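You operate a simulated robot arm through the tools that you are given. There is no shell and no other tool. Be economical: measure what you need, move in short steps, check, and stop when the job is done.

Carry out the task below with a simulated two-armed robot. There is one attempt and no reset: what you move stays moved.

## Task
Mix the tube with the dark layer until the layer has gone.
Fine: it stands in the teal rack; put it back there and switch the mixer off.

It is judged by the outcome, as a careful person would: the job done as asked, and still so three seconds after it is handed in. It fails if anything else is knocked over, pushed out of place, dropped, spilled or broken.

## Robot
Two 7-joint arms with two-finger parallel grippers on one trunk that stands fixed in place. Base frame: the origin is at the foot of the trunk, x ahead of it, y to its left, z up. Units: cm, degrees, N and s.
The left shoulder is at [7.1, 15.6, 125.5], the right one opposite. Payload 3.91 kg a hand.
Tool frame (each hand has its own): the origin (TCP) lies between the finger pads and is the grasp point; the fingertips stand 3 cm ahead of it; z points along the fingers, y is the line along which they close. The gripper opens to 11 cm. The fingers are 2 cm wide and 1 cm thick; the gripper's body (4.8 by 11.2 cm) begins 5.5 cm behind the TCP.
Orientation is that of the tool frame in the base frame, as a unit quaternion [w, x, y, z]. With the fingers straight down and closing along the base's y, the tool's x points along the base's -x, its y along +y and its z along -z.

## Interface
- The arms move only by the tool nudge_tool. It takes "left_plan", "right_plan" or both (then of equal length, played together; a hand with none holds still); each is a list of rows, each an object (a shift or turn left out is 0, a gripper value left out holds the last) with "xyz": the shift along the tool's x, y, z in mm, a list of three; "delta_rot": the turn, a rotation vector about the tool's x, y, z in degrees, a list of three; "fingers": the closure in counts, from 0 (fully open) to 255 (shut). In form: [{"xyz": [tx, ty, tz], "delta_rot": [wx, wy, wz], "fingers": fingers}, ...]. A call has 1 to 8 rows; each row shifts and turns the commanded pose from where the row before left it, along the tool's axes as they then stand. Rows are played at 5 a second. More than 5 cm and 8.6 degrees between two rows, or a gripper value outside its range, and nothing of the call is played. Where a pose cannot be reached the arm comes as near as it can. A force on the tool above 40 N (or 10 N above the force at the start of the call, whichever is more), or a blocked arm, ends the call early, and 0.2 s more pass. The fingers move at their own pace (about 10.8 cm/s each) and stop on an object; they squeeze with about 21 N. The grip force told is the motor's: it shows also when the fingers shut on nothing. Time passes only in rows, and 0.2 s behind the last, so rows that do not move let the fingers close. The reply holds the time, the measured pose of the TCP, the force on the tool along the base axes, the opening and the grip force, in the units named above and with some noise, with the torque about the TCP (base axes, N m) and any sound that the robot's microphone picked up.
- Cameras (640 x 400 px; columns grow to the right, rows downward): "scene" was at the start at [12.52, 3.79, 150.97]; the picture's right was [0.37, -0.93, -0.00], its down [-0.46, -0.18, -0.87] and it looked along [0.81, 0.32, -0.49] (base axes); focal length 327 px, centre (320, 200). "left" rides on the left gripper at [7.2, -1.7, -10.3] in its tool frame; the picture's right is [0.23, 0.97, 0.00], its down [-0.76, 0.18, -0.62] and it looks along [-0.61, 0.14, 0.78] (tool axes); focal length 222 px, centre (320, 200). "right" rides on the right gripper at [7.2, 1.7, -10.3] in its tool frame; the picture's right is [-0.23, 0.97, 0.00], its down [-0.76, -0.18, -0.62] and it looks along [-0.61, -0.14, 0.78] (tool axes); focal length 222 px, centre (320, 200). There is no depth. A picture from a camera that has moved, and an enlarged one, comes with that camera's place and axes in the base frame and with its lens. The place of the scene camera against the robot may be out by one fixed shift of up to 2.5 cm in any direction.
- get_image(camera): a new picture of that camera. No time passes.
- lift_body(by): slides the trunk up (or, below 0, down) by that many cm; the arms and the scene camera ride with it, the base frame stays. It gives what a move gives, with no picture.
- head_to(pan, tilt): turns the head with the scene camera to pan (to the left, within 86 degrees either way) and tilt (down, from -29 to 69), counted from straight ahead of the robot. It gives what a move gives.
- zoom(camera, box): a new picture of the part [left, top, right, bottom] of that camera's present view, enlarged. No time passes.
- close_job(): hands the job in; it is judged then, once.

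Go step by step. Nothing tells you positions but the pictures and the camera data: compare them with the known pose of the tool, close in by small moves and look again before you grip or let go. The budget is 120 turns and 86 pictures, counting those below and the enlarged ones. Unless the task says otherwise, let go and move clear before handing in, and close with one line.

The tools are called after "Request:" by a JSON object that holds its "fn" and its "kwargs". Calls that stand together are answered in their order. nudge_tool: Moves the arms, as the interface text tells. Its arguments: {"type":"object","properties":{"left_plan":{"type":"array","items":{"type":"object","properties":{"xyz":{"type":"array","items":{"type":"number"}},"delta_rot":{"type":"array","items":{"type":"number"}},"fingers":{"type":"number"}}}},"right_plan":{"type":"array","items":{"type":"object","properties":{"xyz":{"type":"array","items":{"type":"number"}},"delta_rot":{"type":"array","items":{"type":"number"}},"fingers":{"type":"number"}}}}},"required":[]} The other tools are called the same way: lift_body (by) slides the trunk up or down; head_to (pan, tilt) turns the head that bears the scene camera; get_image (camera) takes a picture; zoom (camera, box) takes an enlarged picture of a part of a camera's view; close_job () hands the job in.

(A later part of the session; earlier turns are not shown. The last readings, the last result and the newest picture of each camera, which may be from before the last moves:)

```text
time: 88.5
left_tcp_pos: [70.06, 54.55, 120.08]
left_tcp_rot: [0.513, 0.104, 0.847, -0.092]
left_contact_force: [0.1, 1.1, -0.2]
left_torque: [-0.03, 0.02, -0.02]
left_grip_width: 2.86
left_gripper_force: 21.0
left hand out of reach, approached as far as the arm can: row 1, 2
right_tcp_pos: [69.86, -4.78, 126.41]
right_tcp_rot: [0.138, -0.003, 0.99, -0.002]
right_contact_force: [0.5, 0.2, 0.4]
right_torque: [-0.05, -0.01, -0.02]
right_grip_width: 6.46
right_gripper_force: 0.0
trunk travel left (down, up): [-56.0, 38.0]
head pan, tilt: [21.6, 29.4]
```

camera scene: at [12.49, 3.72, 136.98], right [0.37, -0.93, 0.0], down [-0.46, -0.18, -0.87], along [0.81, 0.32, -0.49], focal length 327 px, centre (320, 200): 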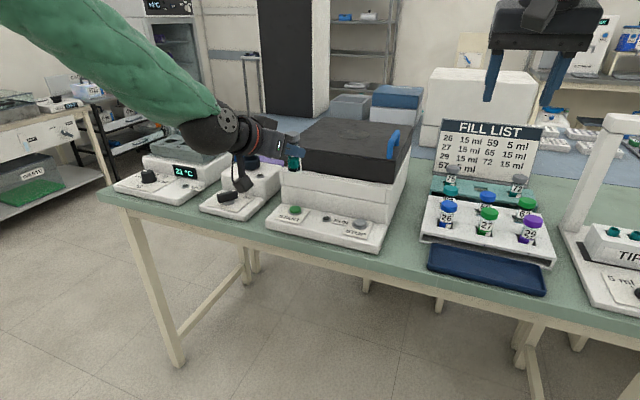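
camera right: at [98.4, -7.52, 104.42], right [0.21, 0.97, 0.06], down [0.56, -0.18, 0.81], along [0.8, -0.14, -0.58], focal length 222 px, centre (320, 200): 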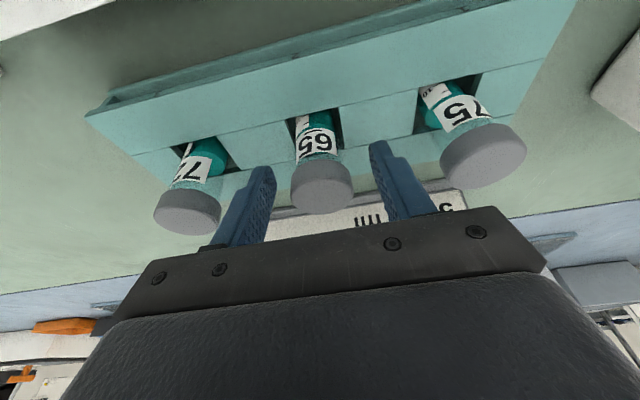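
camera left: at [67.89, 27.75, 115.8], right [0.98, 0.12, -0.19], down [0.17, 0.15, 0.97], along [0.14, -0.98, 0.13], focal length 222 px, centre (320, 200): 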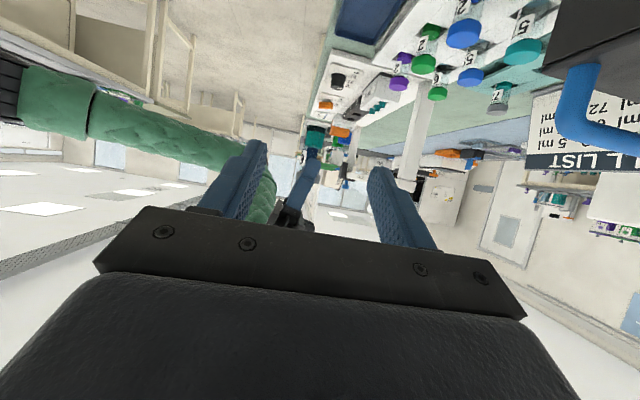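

Now forward a bit, straighten the yaw and correct the small roll and tilt the hand picked up.

Request:
{"fn": "nudge_tool", "kwargs": {"left_plan": [{"xyz": [-21.6, 13, 40.8]}, {"xyz": [-21.6, 13, 40.8]}, {"delta_rot": [-7.55, -0.39, -3.88]}, {"delta_rot": [-7.55, -0.39, -3.88]}, {"delta_rot": [0, 2.8, 3]}]}}

Request:
{"fn": "get_image", "kwargs": {"camera": "left"}}

Request:
{"fn": "zoom", "kwargs": {"camera": "scene", "box": [160, 80, 352, 220]}}

```text
time: 89.7
left_tcp_pos: [79.62, 53.91, 120.33]
left_tcp_rot: [0.5, 0.002, 0.866, 0.0]
left_contact_force: [1.5, -1.1, 0.4]
left_torque: [0.01, 0.01, 0.02]
left_grip_width: 2.85
left_gripper_force: 21.6
right_tcp_pos: [69.89, -5.65, 126.49]
right_tcp_rot: [0.139, -0.002, 0.99, 0.001]
right_contact_force: [0.4, -0.1, 0.0]
right_torque: [0.03, -0.02, 0.01]
right_grip_width: 6.46
right_gripper_force: 0.0
trunk travel left (down, up): [-56.0, 38.0]
head pan, tilt: [21.6, 29.4]
```

```text
38 pictures are left
camera left: at [66.99, 52.32, 119.08], right [-0.11, 0.97, -0.19], down [-0.16, 0.18, 0.97], along [0.98, 0.14, 0.14], focal length 222 px, centre (320, 200)
```

left: 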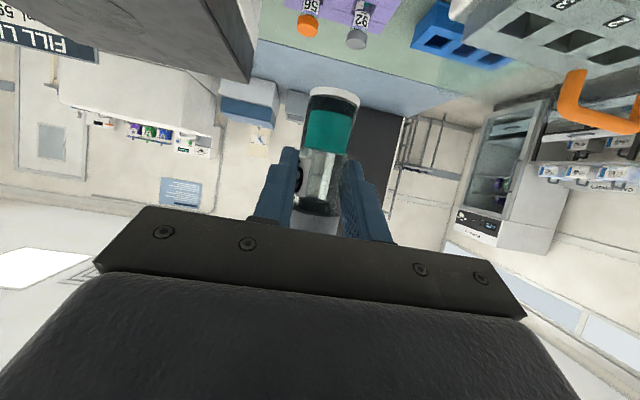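

```text
2.86 times, centred on (256, 150) of scene
camera zoom: at [12.46, 3.54, 136.98], right [0.37, -0.93, 0.0], down [-0.46, -0.18, -0.87], along [0.81, 0.32, -0.49], focal length 936 px, centre (503, 343)
```

zoom: 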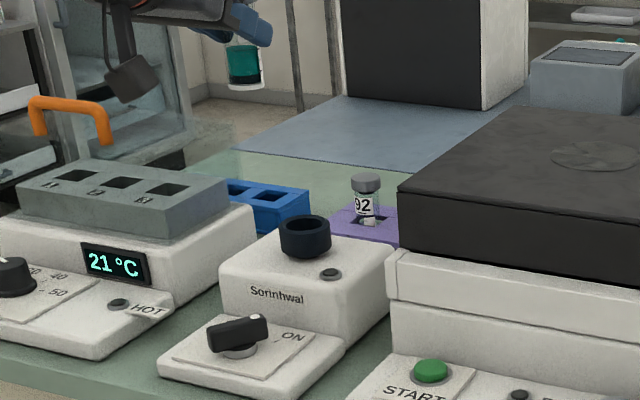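

The hand is level again with the tube upright. I move over the cup and part way down, then check alignment.

Request:
{"fn": "nudge_tool", "kwargs": {"left_plan": [{"xyz": [-21.7, 6, 37.7]}, {"xyz": [-21.7, 6, 37.7]}, {"xyz": [40, 0, 23.1]}, {"xyz": [40, 0, 23.1]}, {"xyz": [26, 0, 15]}]}}

Request:
{"fn": "zoom", "kwargs": {"camera": "scene", "box": [190, 100, 320, 200]}}

Request:
{"fn": "get_image", "kwargs": {"camera": "left"}}

```text
time: 90.9
left_tcp_pos: [88.42, 55.23, 107.8]
left_tcp_rot: [0.5, 0.002, 0.866, -0.002]
left_contact_force: [0.3, 0.6, 0.0]
left_torque: [0.01, 0.0, -0.05]
left_grip_width: 2.85
left_gripper_force: 21.1
right_tcp_pos: [69.9, -5.11, 126.55]
right_tcp_rot: [0.139, -0.003, 0.99, 0.001]
right_contact_force: [-0.1, -0.2, -0.4]
right_torque: [-0.04, -0.01, 0.01]
right_grip_width: 6.46
right_gripper_force: 0.0
trunk travel left (down, up): [-56.0, 38.0]
head pan, tilt: [21.6, 29.4]
```

```text
4.00 times, centred on (255, 150) of scene
camera zoom: at [12.53, 3.87, 136.98], right [0.37, -0.93, 0.0], down [-0.46, -0.18, -0.87], along [0.81, 0.32, -0.49], focal length 1310 px, centre (580, 400)
```

zoom: 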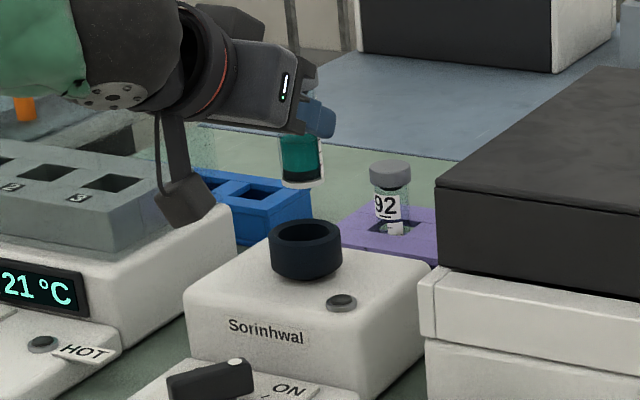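

```text
35 pictures are left
camera left: at [75.81, 53.71, 106.63], right [-0.11, 0.97, -0.2], down [-0.16, 0.18, 0.97], along [0.98, 0.14, 0.13], focal length 222 px, centre (320, 200)
```

left: 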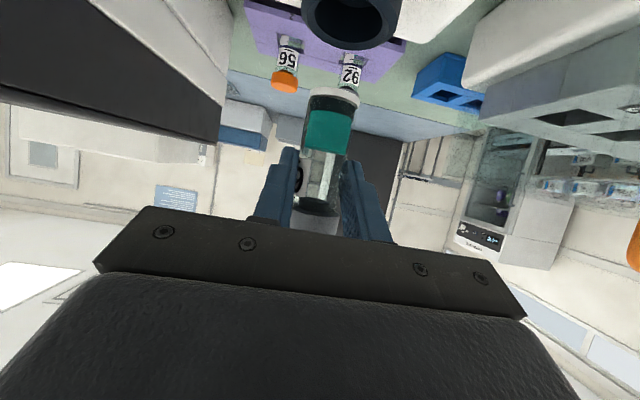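

Both views agree: the tube foot is over the cup centre (89.6,55.3), about 4 cm above its rim. I lower it into the cup.

Request:
{"fn": "nudge_tool", "kwargs": {"left_plan": [{"xyz": [17.3, 0, 10]}, {"xyz": [17.3, 0, 10]}, {"xyz": [6.9, 0, 4]}]}}

Request:
{"fn": "zoom", "kwargs": {"camera": "scene", "box": [210, 110, 310, 190]}}

```text
time: 91.7
left_tcp_pos: [88.37, 55.34, 103.5]
left_tcp_rot: [0.503, 0.003, 0.865, -0.001]
left_contact_force: [-0.6, 4.1, 19.4]
left_torque: [0.26, -0.39, 0.13]
left_grip_width: 2.89
left_gripper_force: 20.5
right_tcp_pos: [69.77, -5.33, 126.57]
right_tcp_rot: [0.14, -0.003, 0.99, 0.001]
right_contact_force: [0.5, -0.3, -0.4]
right_torque: [-0.04, 0.02, -0.02]
right_grip_width: 6.49
right_gripper_force: 0.0
trunk travel left (down, up): [-56.0, 38.0]
head pan, tilt: [21.6, 29.4]
```

```text
5.00 times, centred on (260, 150) of scene
camera zoom: at [12.34, 3.73, 137.04], right [0.37, -0.93, 0.0], down [-0.46, -0.18, -0.87], along [0.81, 0.32, -0.49], focal length 1637 px, centre (620, 450)
```

zoom: 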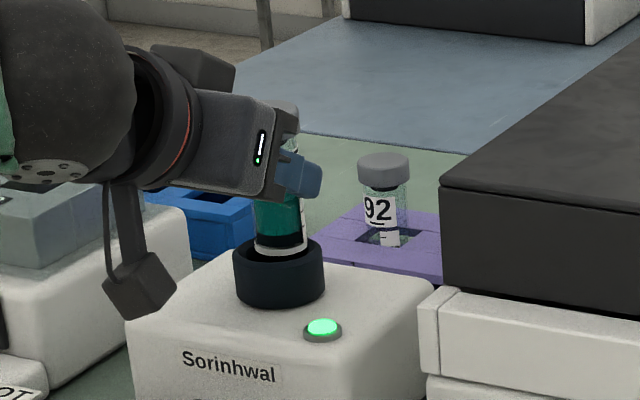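

The mixer's lamp is lit — the tube is pressed in and being mixed (19 N). I hold it there for a while and check the layer.

Request:
{"fn": "nudge_tool", "kwargs": {"left_plan": [{}, {}, {}, {}, {}, {}, {}, {}]}}

Request:
{"fn": "nudge_tool", "kwargs": {"left_plan": [{}, {}, {}, {}, {}, {}, {}, {}]}}

Request:
{"fn": "zoom", "kwargs": {"camera": "scene", "box": [235, 120, 295, 180]}}

```text
time: 93.5
left_tcp_pos: [88.35, 55.21, 103.21]
left_tcp_rot: [0.501, 0.002, 0.866, -0.001]
left_contact_force: [-0.8, 2.8, 18.2]
left_torque: [0.24, -0.32, 0.06]
left_grip_width: 2.86
left_gripper_force: 20.7
right_tcp_pos: [69.69, -5.32, 126.55]
right_tcp_rot: [0.14, -0.001, 0.99, 0.0]
right_contact_force: [0.0, 0.0, 0.3]
right_torque: [-0.05, 0.02, 0.01]
right_grip_width: 6.47
right_gripper_force: 0.1
trunk travel left (down, up): [-56.0, 38.0]
head pan, tilt: [21.6, 29.4]
```

```text
time: 95.3
left_tcp_pos: [88.34, 55.21, 103.23]
left_tcp_rot: [0.501, 0.003, 0.866, -0.001]
left_contact_force: [-1.4, 0.2, 14.6]
left_torque: [0.11, -0.16, 0.04]
left_grip_width: 2.86
left_gripper_force: 20.7
right_tcp_pos: [69.89, -5.34, 126.64]
right_tcp_rot: [0.14, -0.002, 0.99, 0.0]
right_contact_force: [-0.2, 0.0, -0.7]
right_torque: [-0.01, -0.02, -0.02]
right_grip_width: 6.48
right_gripper_force: 0.0
trunk travel left (down, up): [-56.0, 38.0]
head pan, tilt: [21.6, 29.4]
```

```text
6.67 times, centred on (265, 150) of scene
camera zoom: at [12.37, 3.72, 136.99], right [0.37, -0.93, 0.0], down [-0.46, -0.18, -0.87], along [0.81, 0.32, -0.49], focal length 2183 px, centre (687, 533)
```

zoom: 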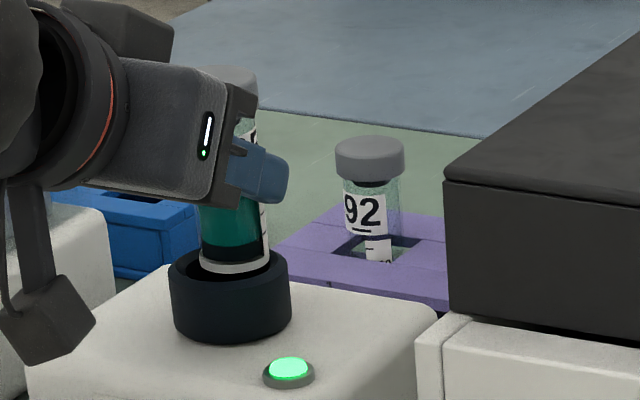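

The lamp stays lit and the dark layer looks fainter but is still there. I keep holding.

Request:
{"fn": "nudge_tool", "kwargs": {"left_plan": [{}, {}, {}, {}, {}, {}, {}, {}]}}

Request:
{"fn": "nudge_tool", "kwargs": {"left_plan": [{}, {}, {}, {}, {}, {}, {}, {}]}}

Request:
{"fn": "nudge_tool", "kwargs": {"left_plan": [{}, {}, {}, {}, {}, {}, {}, {}]}}

Request:
{"fn": "zoom", "kwargs": {"camera": "scene", "box": [245, 130, 285, 170]}}

```text
time: 97.1
left_tcp_pos: [88.34, 55.09, 103.21]
left_tcp_rot: [0.501, 0.002, 0.866, 0.0]
left_contact_force: [-1.1, -0.4, 13.3]
left_torque: [0.08, -0.17, -0.02]
left_grip_width: 2.84
left_gripper_force: 21.5
right_tcp_pos: [69.84, -5.29, 126.54]
right_tcp_rot: [0.14, -0.002, 0.99, 0.001]
right_contact_force: [-0.1, -0.6, 0.7]
right_torque: [0.01, 0.0, -0.02]
right_grip_width: 6.49
right_gripper_force: 0.0
trunk travel left (down, up): [-56.0, 38.0]
head pan, tilt: [21.6, 29.4]
```

```text
time: 98.9
left_tcp_pos: [88.35, 55.24, 103.08]
left_tcp_rot: [0.5, 0.002, 0.866, 0.0]
left_contact_force: [-0.2, -0.2, 11.7]
left_torque: [0.08, -0.18, -0.02]
left_grip_width: 2.87
left_gripper_force: 21.1
right_tcp_pos: [69.86, -5.35, 126.56]
right_tcp_rot: [0.14, -0.001, 0.99, 0.0]
right_contact_force: [0.4, 0.0, -0.1]
right_torque: [-0.02, 0.0, 0.01]
right_grip_width: 6.49
right_gripper_force: 0.1
trunk travel left (down, up): [-56.0, 38.0]
head pan, tilt: [21.6, 29.4]
```

```text
time: 100.7
left_tcp_pos: [88.3, 55.19, 103.23]
left_tcp_rot: [0.5, 0.002, 0.866, -0.001]
left_contact_force: [-1.5, -0.3, 10.0]
left_torque: [0.04, -0.11, 0.0]
left_grip_width: 2.88
left_gripper_force: 20.6
right_tcp_pos: [69.93, -5.39, 126.49]
right_tcp_rot: [0.139, -0.002, 0.99, 0.001]
right_contact_force: [0.2, -0.8, -0.6]
right_torque: [0.01, -0.01, 0.01]
right_grip_width: 6.49
right_gripper_force: 0.1
trunk travel left (down, up): [-56.0, 38.0]
head pan, tilt: [21.6, 29.4]
```

```text
10.00 times, centred on (265, 150) of scene
camera zoom: at [12.42, 3.73, 136.98], right [0.37, -0.93, 0.0], down [-0.46, -0.18, -0.87], along [0.81, 0.32, -0.49], focal length 3274 px, centre (870, 700)
```

zoom: 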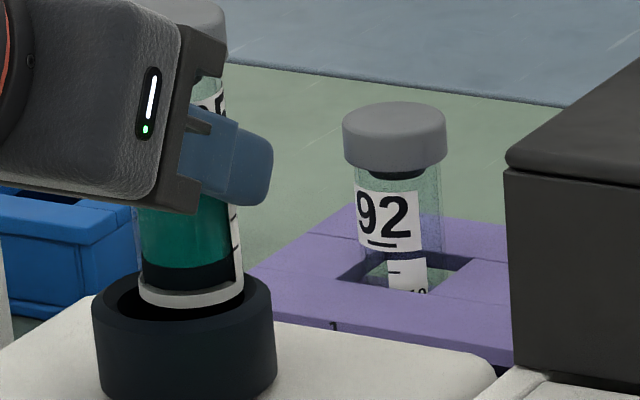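

The push force is sinking slowly and the layer is still there. I check the seating and lamp with the left camera.

Request:
{"fn": "get_image", "kwargs": {"camera": "left"}}

Request:
{"fn": "zoom", "kwargs": {"camera": "scene", "box": [225, 130, 305, 190]}}

```text
31 pictures are left
camera left: at [75.7, 53.68, 101.99], right [-0.11, 0.97, -0.2], down [-0.16, 0.18, 0.97], along [0.98, 0.14, 0.14], focal length 222 px, centre (320, 200)
```

left: 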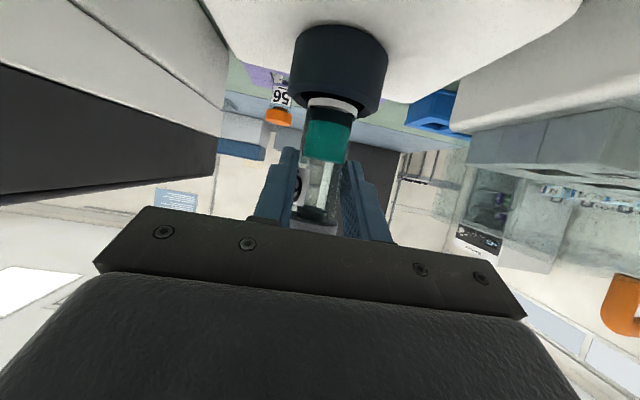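

```text
6.67 times, centred on (265, 160) of scene
camera zoom: at [12.42, 3.73, 136.98], right [0.37, -0.93, 0.0], down [-0.46, -0.18, -0.87], along [0.81, 0.32, -0.49], focal length 2183 px, centre (687, 467)
```

zoom: 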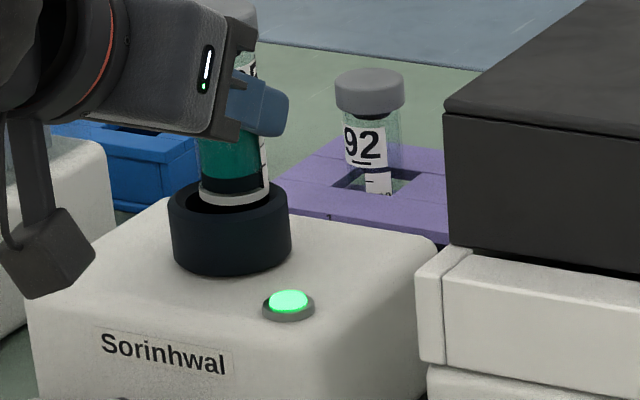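

Request:
{"fn": "zoom", "kwargs": {"camera": "left", "box": [270, 20, 410, 190]}}

```text
2.35 times, centred on (340, 105) of left
camera zoom: at [75.7, 53.68, 101.99], right [-0.11, 0.97, -0.2], down [-0.16, 0.18, 0.97], along [0.98, 0.14, 0.14], focal length 523 px, centre (273, 424)
```

zoom: 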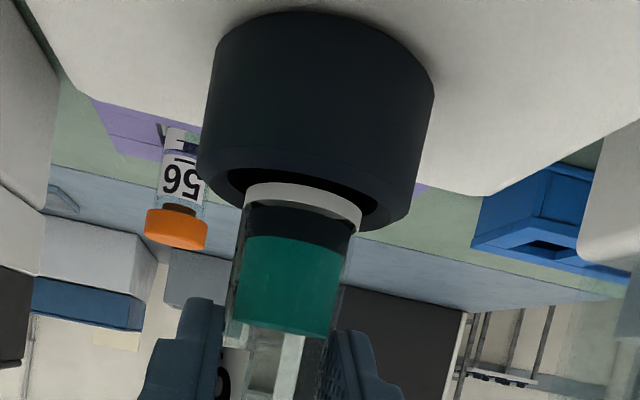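

The tube foot sits centred in the cup, and the lamp is on, but the dark band hasn't shrunk yet. I press a few millimetres firmer and keep mixing.

Request:
{"fn": "nudge_tool", "kwargs": {"left_plan": [{"xyz": [2.6, 0, 1.5]}, {"xyz": [2.6, 0, 1.5]}, {}, {}, {}, {}, {}, {}]}}

Request:
{"fn": "nudge_tool", "kwargs": {"left_plan": [{}, {}, {}, {}, {}, {}, {}, {}]}}

Request:
{"fn": "zoom", "kwargs": {"camera": "left", "box": [270, 20, 410, 190]}}

```text
time: 102.5
left_tcp_pos: [88.28, 55.15, 102.8]
left_tcp_rot: [0.501, 0.003, 0.865, -0.001]
left_contact_force: [-0.6, 1.5, 18.8]
left_torque: [0.17, -0.26, 0.06]
left_grip_width: 2.87
left_gripper_force: 20.6
right_tcp_pos: [69.77, -5.28, 126.65]
right_tcp_rot: [0.14, -0.001, 0.99, 0.0]
right_contact_force: [0.3, -0.2, -0.3]
right_torque: [-0.03, 0.01, 0.08]
right_grip_width: 6.48
right_gripper_force: 0.0
trunk travel left (down, up): [-56.0, 38.0]
head pan, tilt: [21.6, 29.4]
```

```text
time: 104.3
left_tcp_pos: [88.27, 55.13, 102.66]
left_tcp_rot: [0.501, 0.002, 0.865, -0.001]
left_contact_force: [-1.6, 0.2, 15.5]
left_torque: [0.09, -0.2, 0.0]
left_grip_width: 2.85
left_gripper_force: 20.9
right_tcp_pos: [69.74, -5.41, 126.57]
right_tcp_rot: [0.141, -0.001, 0.99, 0.0]
right_contact_force: [0.0, 0.2, -0.6]
right_torque: [0.03, -0.02, 0.0]
right_grip_width: 6.48
right_gripper_force: 0.0
trunk travel left (down, up): [-56.0, 38.0]
head pan, tilt: [21.6, 29.4]
```

```text
2.35 times, centred on (340, 105) of left
camera zoom: at [75.63, 53.64, 101.48], right [-0.11, 0.97, -0.2], down [-0.16, 0.18, 0.97], along [0.98, 0.14, 0.14], focal length 523 px, centre (273, 424)
```

zoom: 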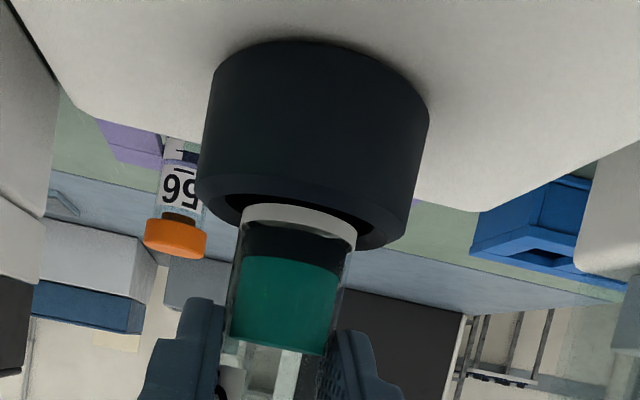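

Looking closely, the tube seems to rest on the cup's far rim rather than inside. I lift 1 cm, shift 7 mm toward the robot, and look.

Request:
{"fn": "nudge_tool", "kwargs": {"left_plan": [{"xyz": [-8.7, 0, -5]}, {"xyz": [3.5, 0, -6.1]}, {}]}}

Request:
{"fn": "zoom", "kwargs": {"camera": "scene", "box": [235, 130, 295, 180]}}

Request:
{"fn": "zoom", "kwargs": {"camera": "left", "box": [270, 20, 410, 190]}}

```text
time: 105.1
left_tcp_pos: [87.66, 55.17, 103.36]
left_tcp_rot: [0.499, 0.002, 0.867, -0.001]
left_contact_force: [0.0, 0.3, -0.1]
left_torque: [0.03, -0.01, 0.01]
left_grip_width: 2.84
left_gripper_force: 21.0
right_tcp_pos: [70.02, -5.26, 126.48]
right_tcp_rot: [0.139, -0.002, 0.99, -0.001]
right_contact_force: [0.7, 0.4, -0.3]
right_torque: [0.01, 0.02, -0.01]
right_grip_width: 6.47
right_gripper_force: 0.1
trunk travel left (down, up): [-56.0, 38.0]
head pan, tilt: [21.6, 29.4]
```

```text
8.00 times, centred on (265, 155) of scene
camera zoom: at [12.58, 3.78, 136.96], right [0.37, -0.93, 0.0], down [-0.46, -0.18, -0.87], along [0.81, 0.32, -0.49], focal length 2619 px, centre (760, 560)
```

zoom: 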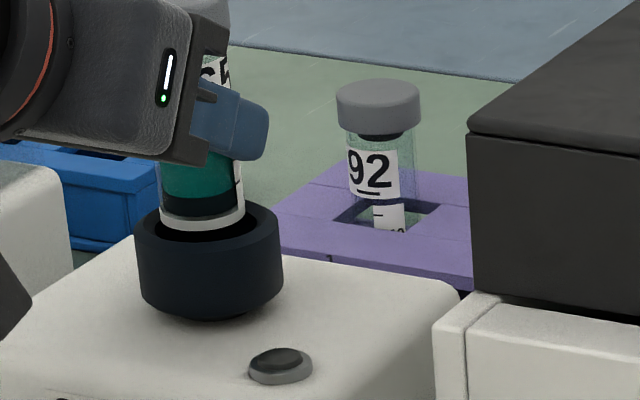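

```text
2.35 times, centred on (340, 105) of left
camera zoom: at [74.99, 53.74, 102.31], right [-0.11, 0.97, -0.2], down [-0.16, 0.18, 0.97], along [0.98, 0.14, 0.13], focal length 523 px, centre (273, 424)
```

zoom: 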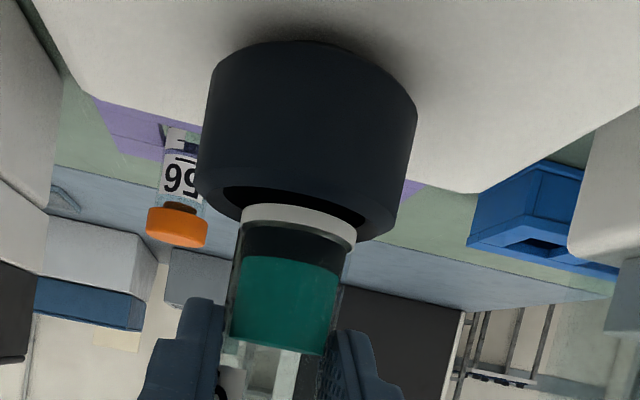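

Now the tube foot looks centred, hovering just above the rim (lamp off). I lower it slowly.

Request:
{"fn": "nudge_tool", "kwargs": {"left_plan": [{"xyz": [4.3, -1, 2.5]}, {"xyz": [4.3, 0, 2.5]}, {"xyz": [4.3, 0, 2.5]}]}}

Request:
{"fn": "zoom", "kwargs": {"camera": "scene", "box": [235, 130, 295, 180]}}

```text
time: 105.9
left_tcp_pos: [87.49, 55.11, 102.42]
left_tcp_rot: [0.501, 0.001, 0.865, 0.0]
left_contact_force: [-0.2, 5.3, 18.0]
left_torque: [0.42, -0.41, 0.12]
left_grip_width: 2.91
left_gripper_force: 21.0
right_tcp_pos: [69.79, -5.4, 126.64]
right_tcp_rot: [0.14, -0.002, 0.99, 0.0]
right_contact_force: [-0.1, 0.5, -0.1]
right_torque: [0.0, 0.02, 0.0]
right_grip_width: 6.47
right_gripper_force: 0.0
trunk travel left (down, up): [-56.0, 38.0]
head pan, tilt: [21.6, 29.4]
```

```text
8.00 times, centred on (265, 155) of scene
camera zoom: at [12.35, 3.72, 137.03], right [0.37, -0.93, 0.0], down [-0.46, -0.18, -0.87], along [0.81, 0.32, -0.49], focal length 2619 px, centre (760, 560)
```

zoom: 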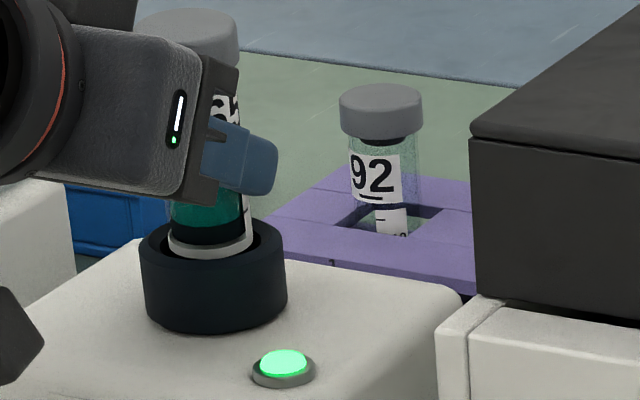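

Now the tube is centred in the cup's recess with the lamp on. I keep mixing for several seconds.

Request:
{"fn": "nudge_tool", "kwargs": {"left_plan": [{}, {}, {}, {}, {}, {}, {}, {}]}}

Request:
{"fn": "nudge_tool", "kwargs": {"left_plan": [{}, {}, {}, {}, {}, {}, {}, {}]}}

Request:
{"fn": "nudge_tool", "kwargs": {"left_plan": [{}, {}, {}, {}, {}, {}, {}, {}]}}

Request:
{"fn": "zoom", "kwargs": {"camera": "scene", "box": [235, 130, 295, 180]}}

```text
time: 107.7
left_tcp_pos: [87.53, 55.14, 102.25]
left_tcp_rot: [0.501, 0.001, 0.865, 0.0]
left_contact_force: [-2.9, 2.0, 17.3]
left_torque: [0.19, -0.35, 0.05]
left_grip_width: 2.85
left_gripper_force: 21.2
right_tcp_pos: [69.8, -5.47, 126.56]
right_tcp_rot: [0.14, -0.002, 0.99, 0.0]
right_contact_force: [-0.7, 0.1, 0.3]
right_torque: [0.01, 0.0, -0.01]
right_grip_width: 6.48
right_gripper_force: 0.0
trunk travel left (down, up): [-56.0, 38.0]
head pan, tilt: [21.6, 29.4]
```

```text
time: 109.5
left_tcp_pos: [87.53, 55.05, 102.08]
left_tcp_rot: [0.501, 0.002, 0.865, -0.001]
left_contact_force: [-5.3, 0.3, 14.2]
left_torque: [0.16, -0.25, -0.01]
left_grip_width: 2.89
left_gripper_force: 21.2
right_tcp_pos: [69.71, -5.36, 126.51]
right_tcp_rot: [0.14, -0.002, 0.99, 0.001]
right_contact_force: [-0.1, -0.3, 0.3]
right_torque: [-0.01, -0.01, -0.01]
right_grip_width: 6.46
right_gripper_force: 0.1
trunk travel left (down, up): [-56.0, 38.0]
head pan, tilt: [21.6, 29.4]
```

```text
time: 111.3
left_tcp_pos: [87.38, 55.12, 102.1]
left_tcp_rot: [0.501, 0.003, 0.865, -0.002]
left_contact_force: [-4.5, 1.2, 13.0]
left_torque: [0.16, -0.19, -0.01]
left_grip_width: 2.85
left_gripper_force: 20.8
right_tcp_pos: [69.8, -5.28, 126.52]
right_tcp_rot: [0.14, -0.002, 0.99, 0.0]
right_contact_force: [0.2, -0.1, 0.5]
right_torque: [-0.01, -0.03, 0.0]
right_grip_width: 6.48
right_gripper_force: 0.0
trunk travel left (down, up): [-56.0, 38.0]
head pan, tilt: [21.6, 29.4]
```

```text
8.00 times, centred on (265, 155) of scene
camera zoom: at [12.37, 3.74, 136.99], right [0.37, -0.93, 0.0], down [-0.46, -0.18, -0.87], along [0.81, 0.32, -0.49], focal length 2619 px, centre (760, 560)
```

zoom: 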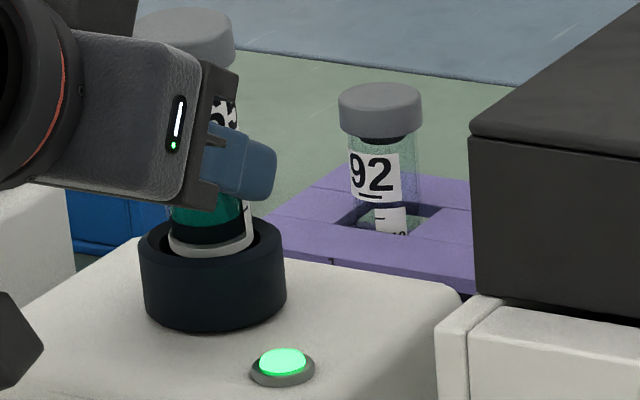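

Still no change; the torque shows the contact is on the far-left side, so the tube is standing on the rim rather than in the opening. I lift, shift 5 mm toward the robot and 3 mm right, and lower again.

Request:
{"fn": "nudge_tool", "kwargs": {"left_plan": [{"xyz": [-8.7, 0, -5]}, {"xyz": [2.5, -3, -4.3]}, {"xyz": [4.3, 0, 2.5]}, {"xyz": [4.3, 0, 2.5]}, {"xyz": [3.5, 0, 2]}]}}

Request:
{"fn": "zoom", "kwargs": {"camera": "scene", "box": [235, 130, 295, 180]}}

```text
time: 112.5
left_tcp_pos: [87.32, 54.79, 101.54]
left_tcp_rot: [0.501, 0.001, 0.866, 0.0]
left_contact_force: [-1.0, 0.4, 0.3]
left_torque: [0.0, 0.01, 0.0]
left_grip_width: 2.85
left_gripper_force: 21.1
right_tcp_pos: [69.87, -5.23, 126.45]
right_tcp_rot: [0.139, -0.002, 0.99, 0.001]
right_contact_force: [-0.4, 0.4, -0.4]
right_torque: [-0.03, -0.03, 0.01]
right_grip_width: 6.48
right_gripper_force: 0.0
trunk travel left (down, up): [-56.0, 38.0]
head pan, tilt: [21.6, 29.4]
```

```text
8.00 times, centred on (265, 155) of scene
camera zoom: at [12.55, 3.8, 136.97], right [0.37, -0.93, 0.0], down [-0.46, -0.18, -0.87], along [0.81, 0.32, -0.49], focal length 2619 px, centre (760, 560)
```

zoom: 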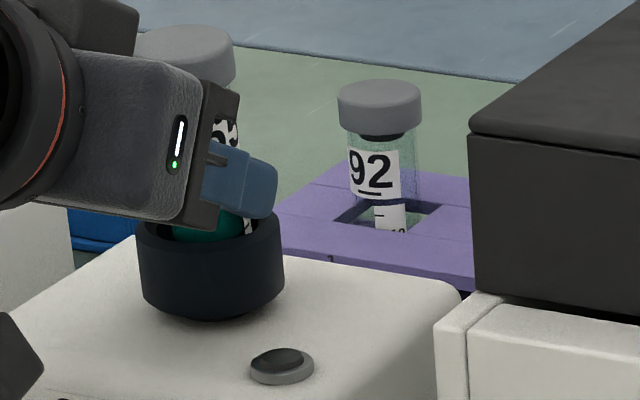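

It slipped into the opening now. I lower further in small steps until it reaches the cup's floor.

Request:
{"fn": "nudge_tool", "kwargs": {"left_plan": [{"xyz": [3.5, 0, 2]}, {"xyz": [3.5, 0, 2]}, {"xyz": [2.6, 0, 1.5]}]}}

Request:
{"fn": "zoom", "kwargs": {"camera": "scene", "box": [235, 130, 295, 180]}}

```text
time: 113.3
left_tcp_pos: [87.26, 54.71, 100.51]
left_tcp_rot: [0.501, 0.002, 0.866, -0.001]
left_contact_force: [3.5, 3.8, 11.6]
left_torque: [-0.09, -0.29, 0.11]
left_grip_width: 2.82
left_gripper_force: 21.0
right_tcp_pos: [69.93, -5.24, 126.56]
right_tcp_rot: [0.139, -0.001, 0.99, 0.0]
right_contact_force: [0.0, -1.1, -0.1]
right_torque: [0.01, 0.0, 0.01]
right_grip_width: 6.49
right_gripper_force: 0.1
trunk travel left (down, up): [-56.0, 38.0]
head pan, tilt: [21.6, 29.4]
```

```text
8.00 times, centred on (265, 155) of scene
camera zoom: at [12.45, 3.78, 137.0], right [0.37, -0.93, 0.0], down [-0.46, -0.18, -0.87], along [0.81, 0.32, -0.49], focal length 2619 px, centre (760, 560)
```

zoom: 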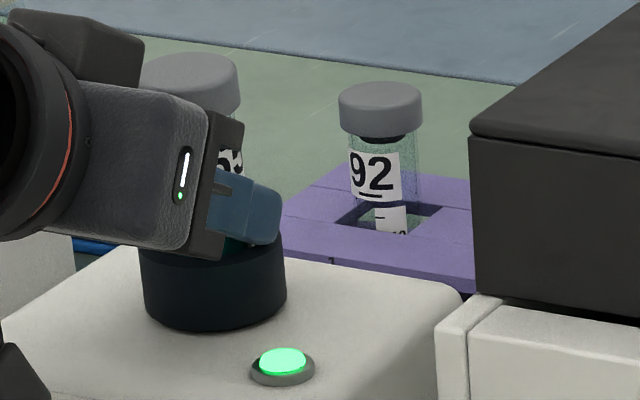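

The lamp is lit again with the tube inside the cup, but the fingers seem to touch the rim. I ease up, let the tube settle on the cup's floor between slightly opened fingers, and regrip 1 cm higher.

Request:
{"fn": "nudge_tool", "kwargs": {"left_plan": [{"xyz": [-3.5, 0, -2]}, {"fingers": 160}, {}, {}]}}

Request:
{"fn": "zoom", "kwargs": {"camera": "scene", "box": [225, 110, 305, 180]}}

Request:
{"fn": "get_image", "kwargs": {"camera": "left"}}

```text
time: 114.3
left_tcp_pos: [87.13, 54.84, 100.72]
left_tcp_rot: [0.5, 0.002, 0.866, -0.002]
left_contact_force: [-0.6, -0.5, 1.4]
left_torque: [-0.06, 0.01, -0.02]
left_grip_width: 4.12
left_gripper_force: 0.7
right_tcp_pos: [69.92, -5.24, 126.46]
right_tcp_rot: [0.139, -0.002, 0.99, 0.0]
right_contact_force: [0.8, -0.9, -0.2]
right_torque: [-0.01, 0.02, 0.04]
right_grip_width: 6.43
right_gripper_force: 0.0
trunk travel left (down, up): [-56.0, 38.0]
head pan, tilt: [21.6, 29.4]
```

```text
5.71 times, centred on (265, 145) of scene
camera zoom: at [12.5, 3.79, 136.97], right [0.37, -0.93, 0.0], down [-0.46, -0.18, -0.87], along [0.81, 0.32, -0.49], focal length 1871 px, centre (634, 514)
```

zoom: 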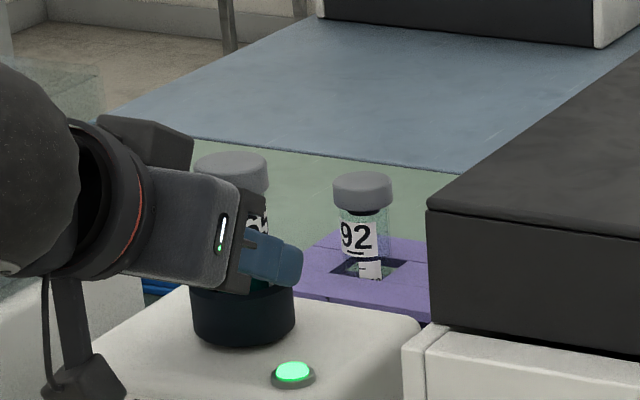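

```text
20 pictures are left
camera left: at [74.51, 53.26, 99.61], right [-0.11, 0.97, -0.2], down [-0.16, 0.18, 0.97], along [0.98, 0.14, 0.13], focal length 222 px, centre (320, 200)
```

left: 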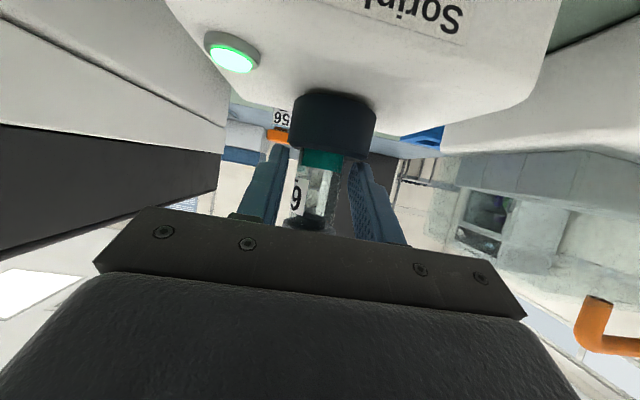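

The tube stands in the cup and the mixer runs. I raise the open fingers 1 cm and close them on the body to steady it while mixing.

Request:
{"fn": "nudge_tool", "kwargs": {"left_plan": [{"xyz": [-8.7, 0, -5]}, {"fingers": 255}, {}, {}, {}, {}, {}, {}]}}

```text
time: 116.1
left_tcp_pos: [87.06, 54.8, 101.83]
left_tcp_rot: [0.5, 0.002, 0.866, 0.0]
left_contact_force: [0.3, 0.4, 0.6]
left_torque: [0.01, -0.05, 0.0]
left_grip_width: 2.85
left_gripper_force: 21.4
right_tcp_pos: [69.93, -5.15, 126.42]
right_tcp_rot: [0.139, -0.002, 0.99, 0.001]
right_contact_force: [-0.3, -0.3, -0.6]
right_torque: [-0.01, -0.02, 0.0]
right_grip_width: 6.45
right_gripper_force: 0.1
trunk travel left (down, up): [-56.0, 38.0]
head pan, tilt: [21.6, 29.4]
```

Gripped. I press down lightly and hold for several seconds.

Request:
{"fn": "nudge_tool", "kwargs": {"left_plan": [{"xyz": [2.6, 0, 1.5]}, {}, {}, {}, {}, {}, {}, {}]}}

Request:
{"fn": "nudge_tool", "kwargs": {"left_plan": [{}, {}, {}, {}, {}, {}, {}, {}]}}

Request:
{"fn": "nudge_tool", "kwargs": {"left_plan": [{}, {}, {}, {}, {}, {}, {}, {}]}}

Request:
{"fn": "zoom", "kwargs": {"camera": "scene", "box": [225, 110, 305, 180]}}

```text
time: 117.9
left_tcp_pos: [87.12, 54.84, 101.48]
left_tcp_rot: [0.5, 0.003, 0.866, -0.002]
left_contact_force: [-0.1, -0.7, 1.3]
left_torque: [-0.05, -0.01, -0.04]
left_grip_width: 2.84
left_gripper_force: 20.7
right_tcp_pos: [69.91, -5.47, 126.51]
right_tcp_rot: [0.139, -0.001, 0.99, 0.0]
right_contact_force: [0.0, -0.7, 0.2]
right_torque: [-0.04, 0.02, -0.02]
right_grip_width: 6.46
right_gripper_force: 0.1
trunk travel left (down, up): [-56.0, 38.0]
head pan, tilt: [21.6, 29.4]
```

```text
time: 119.7
left_tcp_pos: [87.11, 54.85, 101.48]
left_tcp_rot: [0.5, 0.002, 0.866, -0.001]
left_contact_force: [-0.1, 1.3, 1.5]
left_torque: [-0.01, -0.04, 0.02]
left_grip_width: 2.85
left_gripper_force: 21.2
right_tcp_pos: [69.87, -5.3, 126.47]
right_tcp_rot: [0.139, -0.001, 0.99, 0.0]
right_contact_force: [-0.2, -0.1, -0.1]
right_torque: [-0.03, 0.0, -0.01]
right_grip_width: 6.47
right_gripper_force: 0.1
trunk travel left (down, up): [-56.0, 38.0]
head pan, tilt: [21.6, 29.4]
```

```text
time: 121.5
left_tcp_pos: [87.25, 54.73, 101.51]
left_tcp_rot: [0.5, 0.001, 0.866, 0.0]
left_contact_force: [0.3, -0.6, 1.9]
left_torque: [-0.01, -0.03, -0.01]
left_grip_width: 2.86
left_gripper_force: 21.5
right_tcp_pos: [69.96, -5.34, 126.52]
right_tcp_rot: [0.139, -0.002, 0.99, 0.0]
right_contact_force: [-0.3, -0.3, -0.3]
right_torque: [-0.02, -0.01, -0.02]
right_grip_width: 6.46
right_gripper_force: 0.0
trunk travel left (down, up): [-56.0, 38.0]
head pan, tilt: [21.6, 29.4]
```

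```text
5.71 times, centred on (265, 145) of scene
camera zoom: at [12.51, 3.79, 136.97], right [0.37, -0.93, 0.0], down [-0.46, -0.18, -0.87], along [0.81, 0.32, -0.49], focal length 1871 px, centre (634, 514)
```

zoom: 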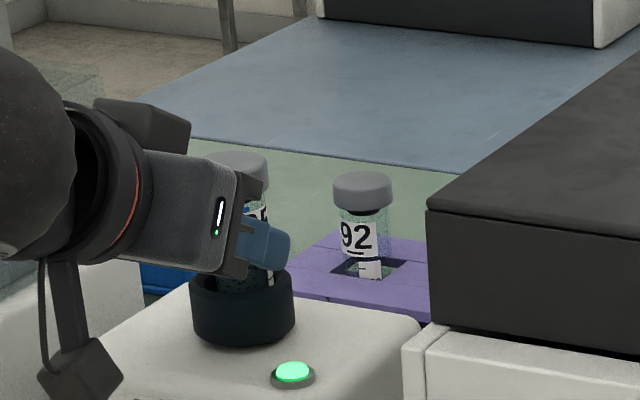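

The lamp is lit and the liquid looks swirled dark. I hold some seconds more.

Request:
{"fn": "nudge_tool", "kwargs": {"left_plan": [{}, {}, {}, {}, {}, {}, {}, {}]}}

Request:
{"fn": "nudge_tool", "kwargs": {"left_plan": [{}, {}, {}, {}, {}, {}, {}, {}]}}

Request:
{"fn": "nudge_tool", "kwargs": {"left_plan": [{}, {}, {}, {}, {}, {}, {}, {}]}}

Request:
{"fn": "zoom", "kwargs": {"camera": "left", "box": [270, 60, 410, 240]}}

```text
time: 123.3
left_tcp_pos: [87.07, 54.82, 101.51]
left_tcp_rot: [0.5, 0.002, 0.866, -0.001]
left_contact_force: [-0.3, 0.7, 1.5]
left_torque: [0.0, -0.05, 0.01]
left_grip_width: 2.84
left_gripper_force: 21.2
right_tcp_pos: [69.93, -5.23, 126.51]
right_tcp_rot: [0.139, -0.002, 0.99, 0.001]
right_contact_force: [-0.3, 0.0, -0.3]
right_torque: [0.01, -0.02, 0.03]
right_grip_width: 6.47
right_gripper_force: 0.1
trunk travel left (down, up): [-56.0, 38.0]
head pan, tilt: [21.6, 29.4]
```

```text
time: 125.1
left_tcp_pos: [87.15, 54.87, 101.53]
left_tcp_rot: [0.5, 0.002, 0.866, -0.001]
left_contact_force: [-0.1, -0.7, 1.4]
left_torque: [0.01, 0.01, 0.01]
left_grip_width: 2.85
left_gripper_force: 21.4
right_tcp_pos: [69.9, -5.41, 126.41]
right_tcp_rot: [0.139, -0.001, 0.99, 0.0]
right_contact_force: [-0.2, 0.7, 0.0]
right_torque: [0.0, -0.02, -0.01]
right_grip_width: 6.46
right_gripper_force: 0.0
trunk travel left (down, up): [-56.0, 38.0]
head pan, tilt: [21.6, 29.4]
```

```text
time: 126.9
left_tcp_pos: [87.09, 54.72, 101.49]
left_tcp_rot: [0.5, 0.003, 0.866, -0.001]
left_contact_force: [0.7, -0.2, 1.7]
left_torque: [-0.01, -0.02, -0.02]
left_grip_width: 2.86
left_gripper_force: 21.3
right_tcp_pos: [69.99, -5.27, 126.45]
right_tcp_rot: [0.139, -0.001, 0.99, -0.001]
right_contact_force: [-0.7, 0.5, 0.1]
right_torque: [0.0, -0.01, -0.02]
right_grip_width: 6.48
right_gripper_force: 0.0
trunk travel left (down, up): [-56.0, 38.0]
head pan, tilt: [21.6, 29.4]
```

```text
2.22 times, centred on (340, 150) of left
camera zoom: at [74.49, 53.29, 100.36], right [-0.11, 0.97, -0.2], down [-0.16, 0.18, 0.97], along [0.98, 0.14, 0.13], focal length 494 px, centre (276, 311)
```

zoom: 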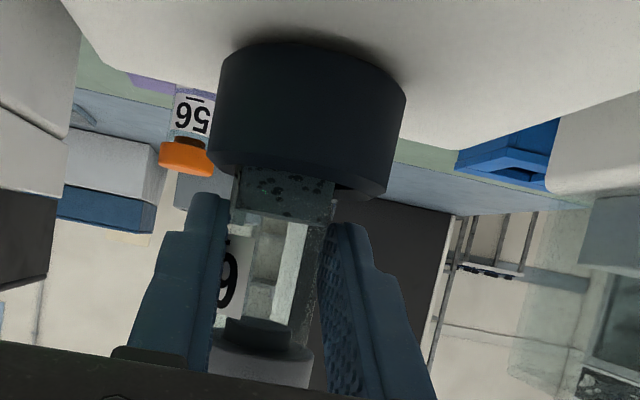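

The liquid now looks uniformly murky with dark specks. I lift the tube out briefly to see the whole of it.

Request:
{"fn": "nudge_tool", "kwargs": {"left_plan": [{"xyz": [-17.3, 0, -10]}, {"xyz": [-26, 0, -15]}, {"xyz": [-17.3, 0, -10]}]}}

Request:
{"fn": "zoom", "kwargs": {"camera": "scene", "box": [235, 95, 295, 155]}}

```text
time: 127.7
left_tcp_pos: [87.13, 54.87, 108.47]
left_tcp_rot: [0.5, 0.002, 0.866, -0.001]
left_contact_force: [0.0, 0.5, 0.8]
left_torque: [0.0, 0.0, 0.0]
left_grip_width: 2.84
left_gripper_force: 21.0
right_tcp_pos: [69.89, -5.29, 126.49]
right_tcp_rot: [0.139, -0.002, 0.99, 0.001]
right_contact_force: [-0.6, 0.0, 0.0]
right_torque: [-0.02, 0.03, 0.0]
right_grip_width: 6.46
right_gripper_force: 0.0
trunk travel left (down, up): [-56.0, 38.0]
head pan, tilt: [21.6, 29.4]
```

```text
6.67 times, centred on (265, 125) of scene
camera zoom: at [12.5, 3.76, 136.97], right [0.37, -0.93, 0.0], down [-0.46, -0.18, -0.87], along [0.81, 0.32, -0.49], focal length 2183 px, centre (687, 700)
```

zoom: 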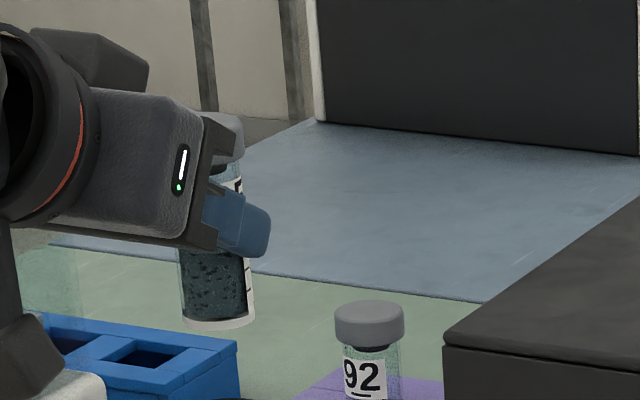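

The layer is gone but there are dark flecks throughout. I look closer to judge whether the mixing is complete.

Request:
{"fn": "zoom", "kwargs": {"camera": "left", "box": [290, 80, 370, 180]}}

```text
4.00 times, centred on (330, 130) of left
camera zoom: at [74.5, 53.26, 107.39], right [-0.11, 0.97, -0.2], down [-0.16, 0.18, 0.97], along [0.98, 0.14, 0.13], focal length 888 px, centre (280, 480)
```

zoom: 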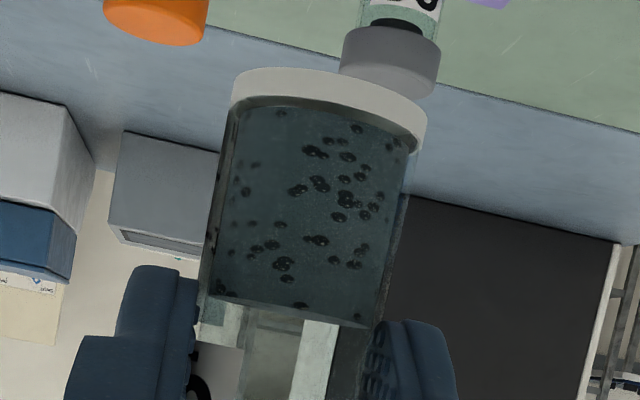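

Clumps of the dark material still float in it, so it isn't fully mixed. I lower it back into the cup and mix further.

Request:
{"fn": "nudge_tool", "kwargs": {"left_plan": [{"xyz": [26, 0, 15]}, {"xyz": [17.3, 0, 10]}, {"xyz": [10.4, 0, 6]}, {"xyz": [6.9, 0, 4]}, {}, {}, {}, {}]}}

Request:
{"fn": "zoom", "kwargs": {"camera": "left", "box": [220, 20, 420, 200]}}

```text
time: 129.5
left_tcp_pos: [87.18, 54.83, 101.58]
left_tcp_rot: [0.5, 0.002, 0.866, -0.001]
left_contact_force: [0.0, 1.6, 1.7]
left_torque: [0.01, -0.06, 0.03]
left_grip_width: 2.85
left_gripper_force: 21.3
right_tcp_pos: [69.89, -5.23, 126.55]
right_tcp_rot: [0.139, -0.002, 0.99, 0.0]
right_contact_force: [0.5, -1.2, 0.1]
right_torque: [0.0, -0.06, -0.02]
right_grip_width: 6.48
right_gripper_force: 0.0
trunk travel left (down, up): [-56.0, 38.0]
head pan, tilt: [21.6, 29.4]
```

```text
2.22 times, centred on (320, 110) of left
camera zoom: at [74.51, 53.29, 100.36], right [-0.11, 0.97, -0.2], down [-0.16, 0.18, 0.97], along [0.98, 0.14, 0.13], focal length 494 px, centre (320, 400)
```

zoom: 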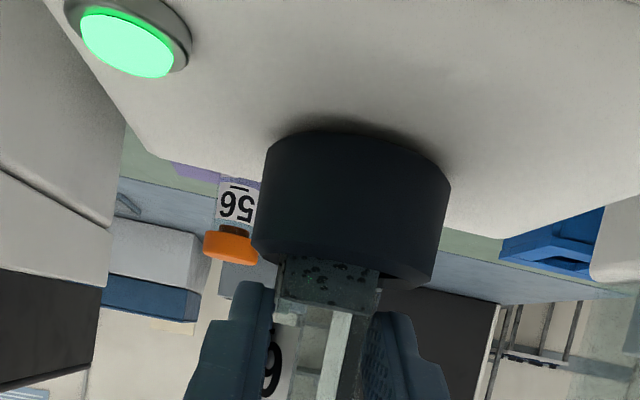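

Request:
{"fn": "nudge_tool", "kwargs": {"left_plan": [{}, {}, {}, {}, {}, {}, {}, {}]}}

Request:
{"fn": "nudge_tool", "kwargs": {"left_plan": [{}, {}, {}, {}, {}, {}, {}, {}]}}

Request:
{"fn": "nudge_tool", "kwargs": {"left_plan": [{}, {}, {}, {}, {}, {}, {}, {}]}}

Request:
{"fn": "zoom", "kwargs": {"camera": "left", "box": [220, 20, 420, 200]}}

```text
time: 131.3
left_tcp_pos: [87.14, 54.84, 101.59]
left_tcp_rot: [0.5, 0.002, 0.866, -0.001]
left_contact_force: [0.0, -1.0, 1.5]
left_torque: [0.01, -0.01, -0.02]
left_grip_width: 2.86
left_gripper_force: 21.0
right_tcp_pos: [69.86, -5.24, 126.41]
right_tcp_rot: [0.139, -0.002, 0.99, 0.001]
right_contact_force: [-0.6, -0.2, -0.5]
right_torque: [0.02, 0.01, 0.0]
right_grip_width: 6.47
right_gripper_force: 0.0
trunk travel left (down, up): [-56.0, 38.0]
head pan, tilt: [21.6, 29.4]
```

```text
time: 133.1
left_tcp_pos: [87.11, 54.82, 101.54]
left_tcp_rot: [0.5, 0.002, 0.866, -0.001]
left_contact_force: [1.2, -0.8, 1.5]
left_torque: [-0.02, -0.01, -0.02]
left_grip_width: 2.83
left_gripper_force: 20.8
right_tcp_pos: [69.89, -5.24, 126.45]
right_tcp_rot: [0.139, -0.002, 0.99, 0.0]
right_contact_force: [0.2, 0.4, 0.9]
right_torque: [0.01, 0.0, -0.03]
right_grip_width: 6.44
right_gripper_force: 0.1
trunk travel left (down, up): [-56.0, 38.0]
head pan, tilt: [21.6, 29.4]
```

```text
time: 134.9
left_tcp_pos: [87.22, 54.92, 101.49]
left_tcp_rot: [0.5, 0.002, 0.866, -0.001]
left_contact_force: [-0.7, 0.0, 1.1]
left_torque: [0.0, 0.0, 0.01]
left_grip_width: 2.83
left_gripper_force: 20.9
right_tcp_pos: [70.1, -5.3, 126.41]
right_tcp_rot: [0.139, -0.002, 0.99, 0.0]
right_contact_force: [0.3, 0.2, 0.8]
right_torque: [-0.01, -0.02, -0.04]
right_grip_width: 6.45
right_gripper_force: 0.1
trunk travel left (down, up): [-56.0, 38.0]
head pan, tilt: [21.6, 29.4]
```

```text
2.22 times, centred on (320, 110) of left
camera zoom: at [74.51, 53.29, 100.36], right [-0.11, 0.97, -0.2], down [-0.16, 0.18, 0.97], along [0.98, 0.14, 0.13], focal length 494 px, centre (320, 400)
```

zoom: 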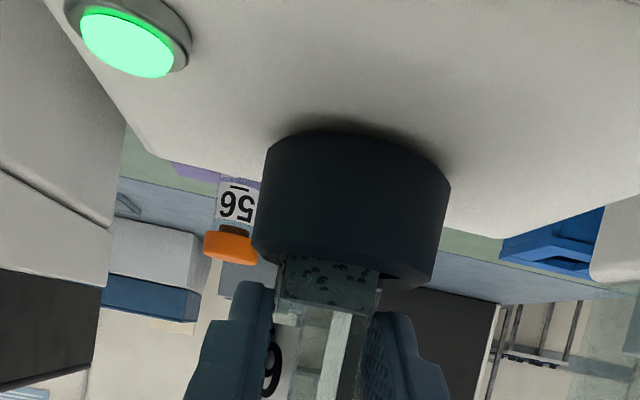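

Nothing changes any more: the dark layer has gone and the contents are uniform apart from fine flecks, so mixing is done. I lift the tube out and back.

Request:
{"fn": "nudge_tool", "kwargs": {"left_plan": [{"xyz": [-26, 0, -15]}, {"xyz": [-43, 0, -24.8]}, {"xyz": [-43, 0, -24.8]}, {"xyz": [-40, 0, -23]}, {"xyz": [17.5, 0, -30.3]}, {"xyz": [17.5, 0, -30.3]}]}}

```text
time: 136.3
left_tcp_pos: [80.36, 54.72, 118.88]
left_tcp_rot: [0.501, 0.002, 0.866, -0.001]
left_contact_force: [-0.6, -0.5, 0.4]
left_torque: [0.01, -0.01, 0.03]
left_grip_width: 2.86
left_gripper_force: 20.9
right_tcp_pos: [69.89, -5.31, 126.56]
right_tcp_rot: [0.14, -0.002, 0.99, 0.0]
right_contact_force: [0.0, 0.4, 0.8]
right_torque: [-0.02, -0.02, 0.0]
right_grip_width: 6.46
right_gripper_force: 0.0
trunk travel left (down, up): [-56.0, 38.0]
head pan, tilt: [21.6, 29.4]
```

Now I turn the left hand to point right again.

Request:
{"fn": "nudge_tool", "kwargs": {"left_plan": [{"delta_rot": [7.36, 0, 4.25]}, {"delta_rot": [7.36, 0, 4.25]}, {"delta_rot": [7.36, 0, 4.25]}, {"delta_rot": [7.36, 0, 4.25]}, {"delta_rot": [7.36, 0, 4.25]}, {"delta_rot": [7.36, 0, 4.25]}, {"delta_rot": [7.36, 0, 4.25]}, {"delta_rot": [7.36, 0, 4.25]}]}}

```text
time: 138.1
left_tcp_pos: [80.19, 54.93, 119.12]
left_tcp_rot: [0.413, 0.488, 0.716, -0.282]
left_contact_force: [-0.1, -0.2, -0.6]
left_torque: [-0.01, 0.0, 0.01]
left_grip_width: 2.85
left_gripper_force: 20.1
right_tcp_pos: [69.97, -5.32, 126.47]
right_tcp_rot: [0.139, -0.003, 0.99, 0.0]
right_contact_force: [-0.2, -0.2, -0.2]
right_torque: [0.02, 0.01, -0.02]
right_grip_width: 6.48
right_gripper_force: 0.0
trunk travel left (down, up): [-56.0, 38.0]
head pan, tilt: [21.6, 29.4]
```

Request:
{"fn": "nudge_tool", "kwargs": {"left_plan": [{"delta_rot": [7.36, 0, 4.25]}, {"delta_rot": [7.36, 0, 4.25]}, {"delta_rot": [4.33, 0, 2.5]}, {"xyz": [0, -45, 0]}, {"xyz": [0, -45, 0]}, {"xyz": [0, -45, 0]}, {"xyz": [0, -45, 0]}], "right_plan": [{"xyz": [-11, 0, -38.4]}, {"xyz": [-11, 0, -38.4]}, {}, {}, {}, {}, {}]}}

```text
time: 139.7
left_tcp_pos: [62.04, 54.79, 119.14]
left_tcp_rot: [0.353, 0.614, 0.611, -0.354]
left_contact_force: [0.0, 0.4, -1.0]
left_torque: [-0.03, -0.01, 0.0]
left_grip_width: 2.85
left_gripper_force: 21.1
right_tcp_pos: [69.95, -5.05, 134.54]
right_tcp_rot: [0.14, -0.002, 0.99, 0.0]
right_contact_force: [0.4, -0.7, 0.2]
right_torque: [-0.02, -0.01, 0.01]
right_grip_width: 6.48
right_gripper_force: 0.1
trunk travel left (down, up): [-56.0, 38.0]
head pan, tilt: [21.6, 29.4]
```

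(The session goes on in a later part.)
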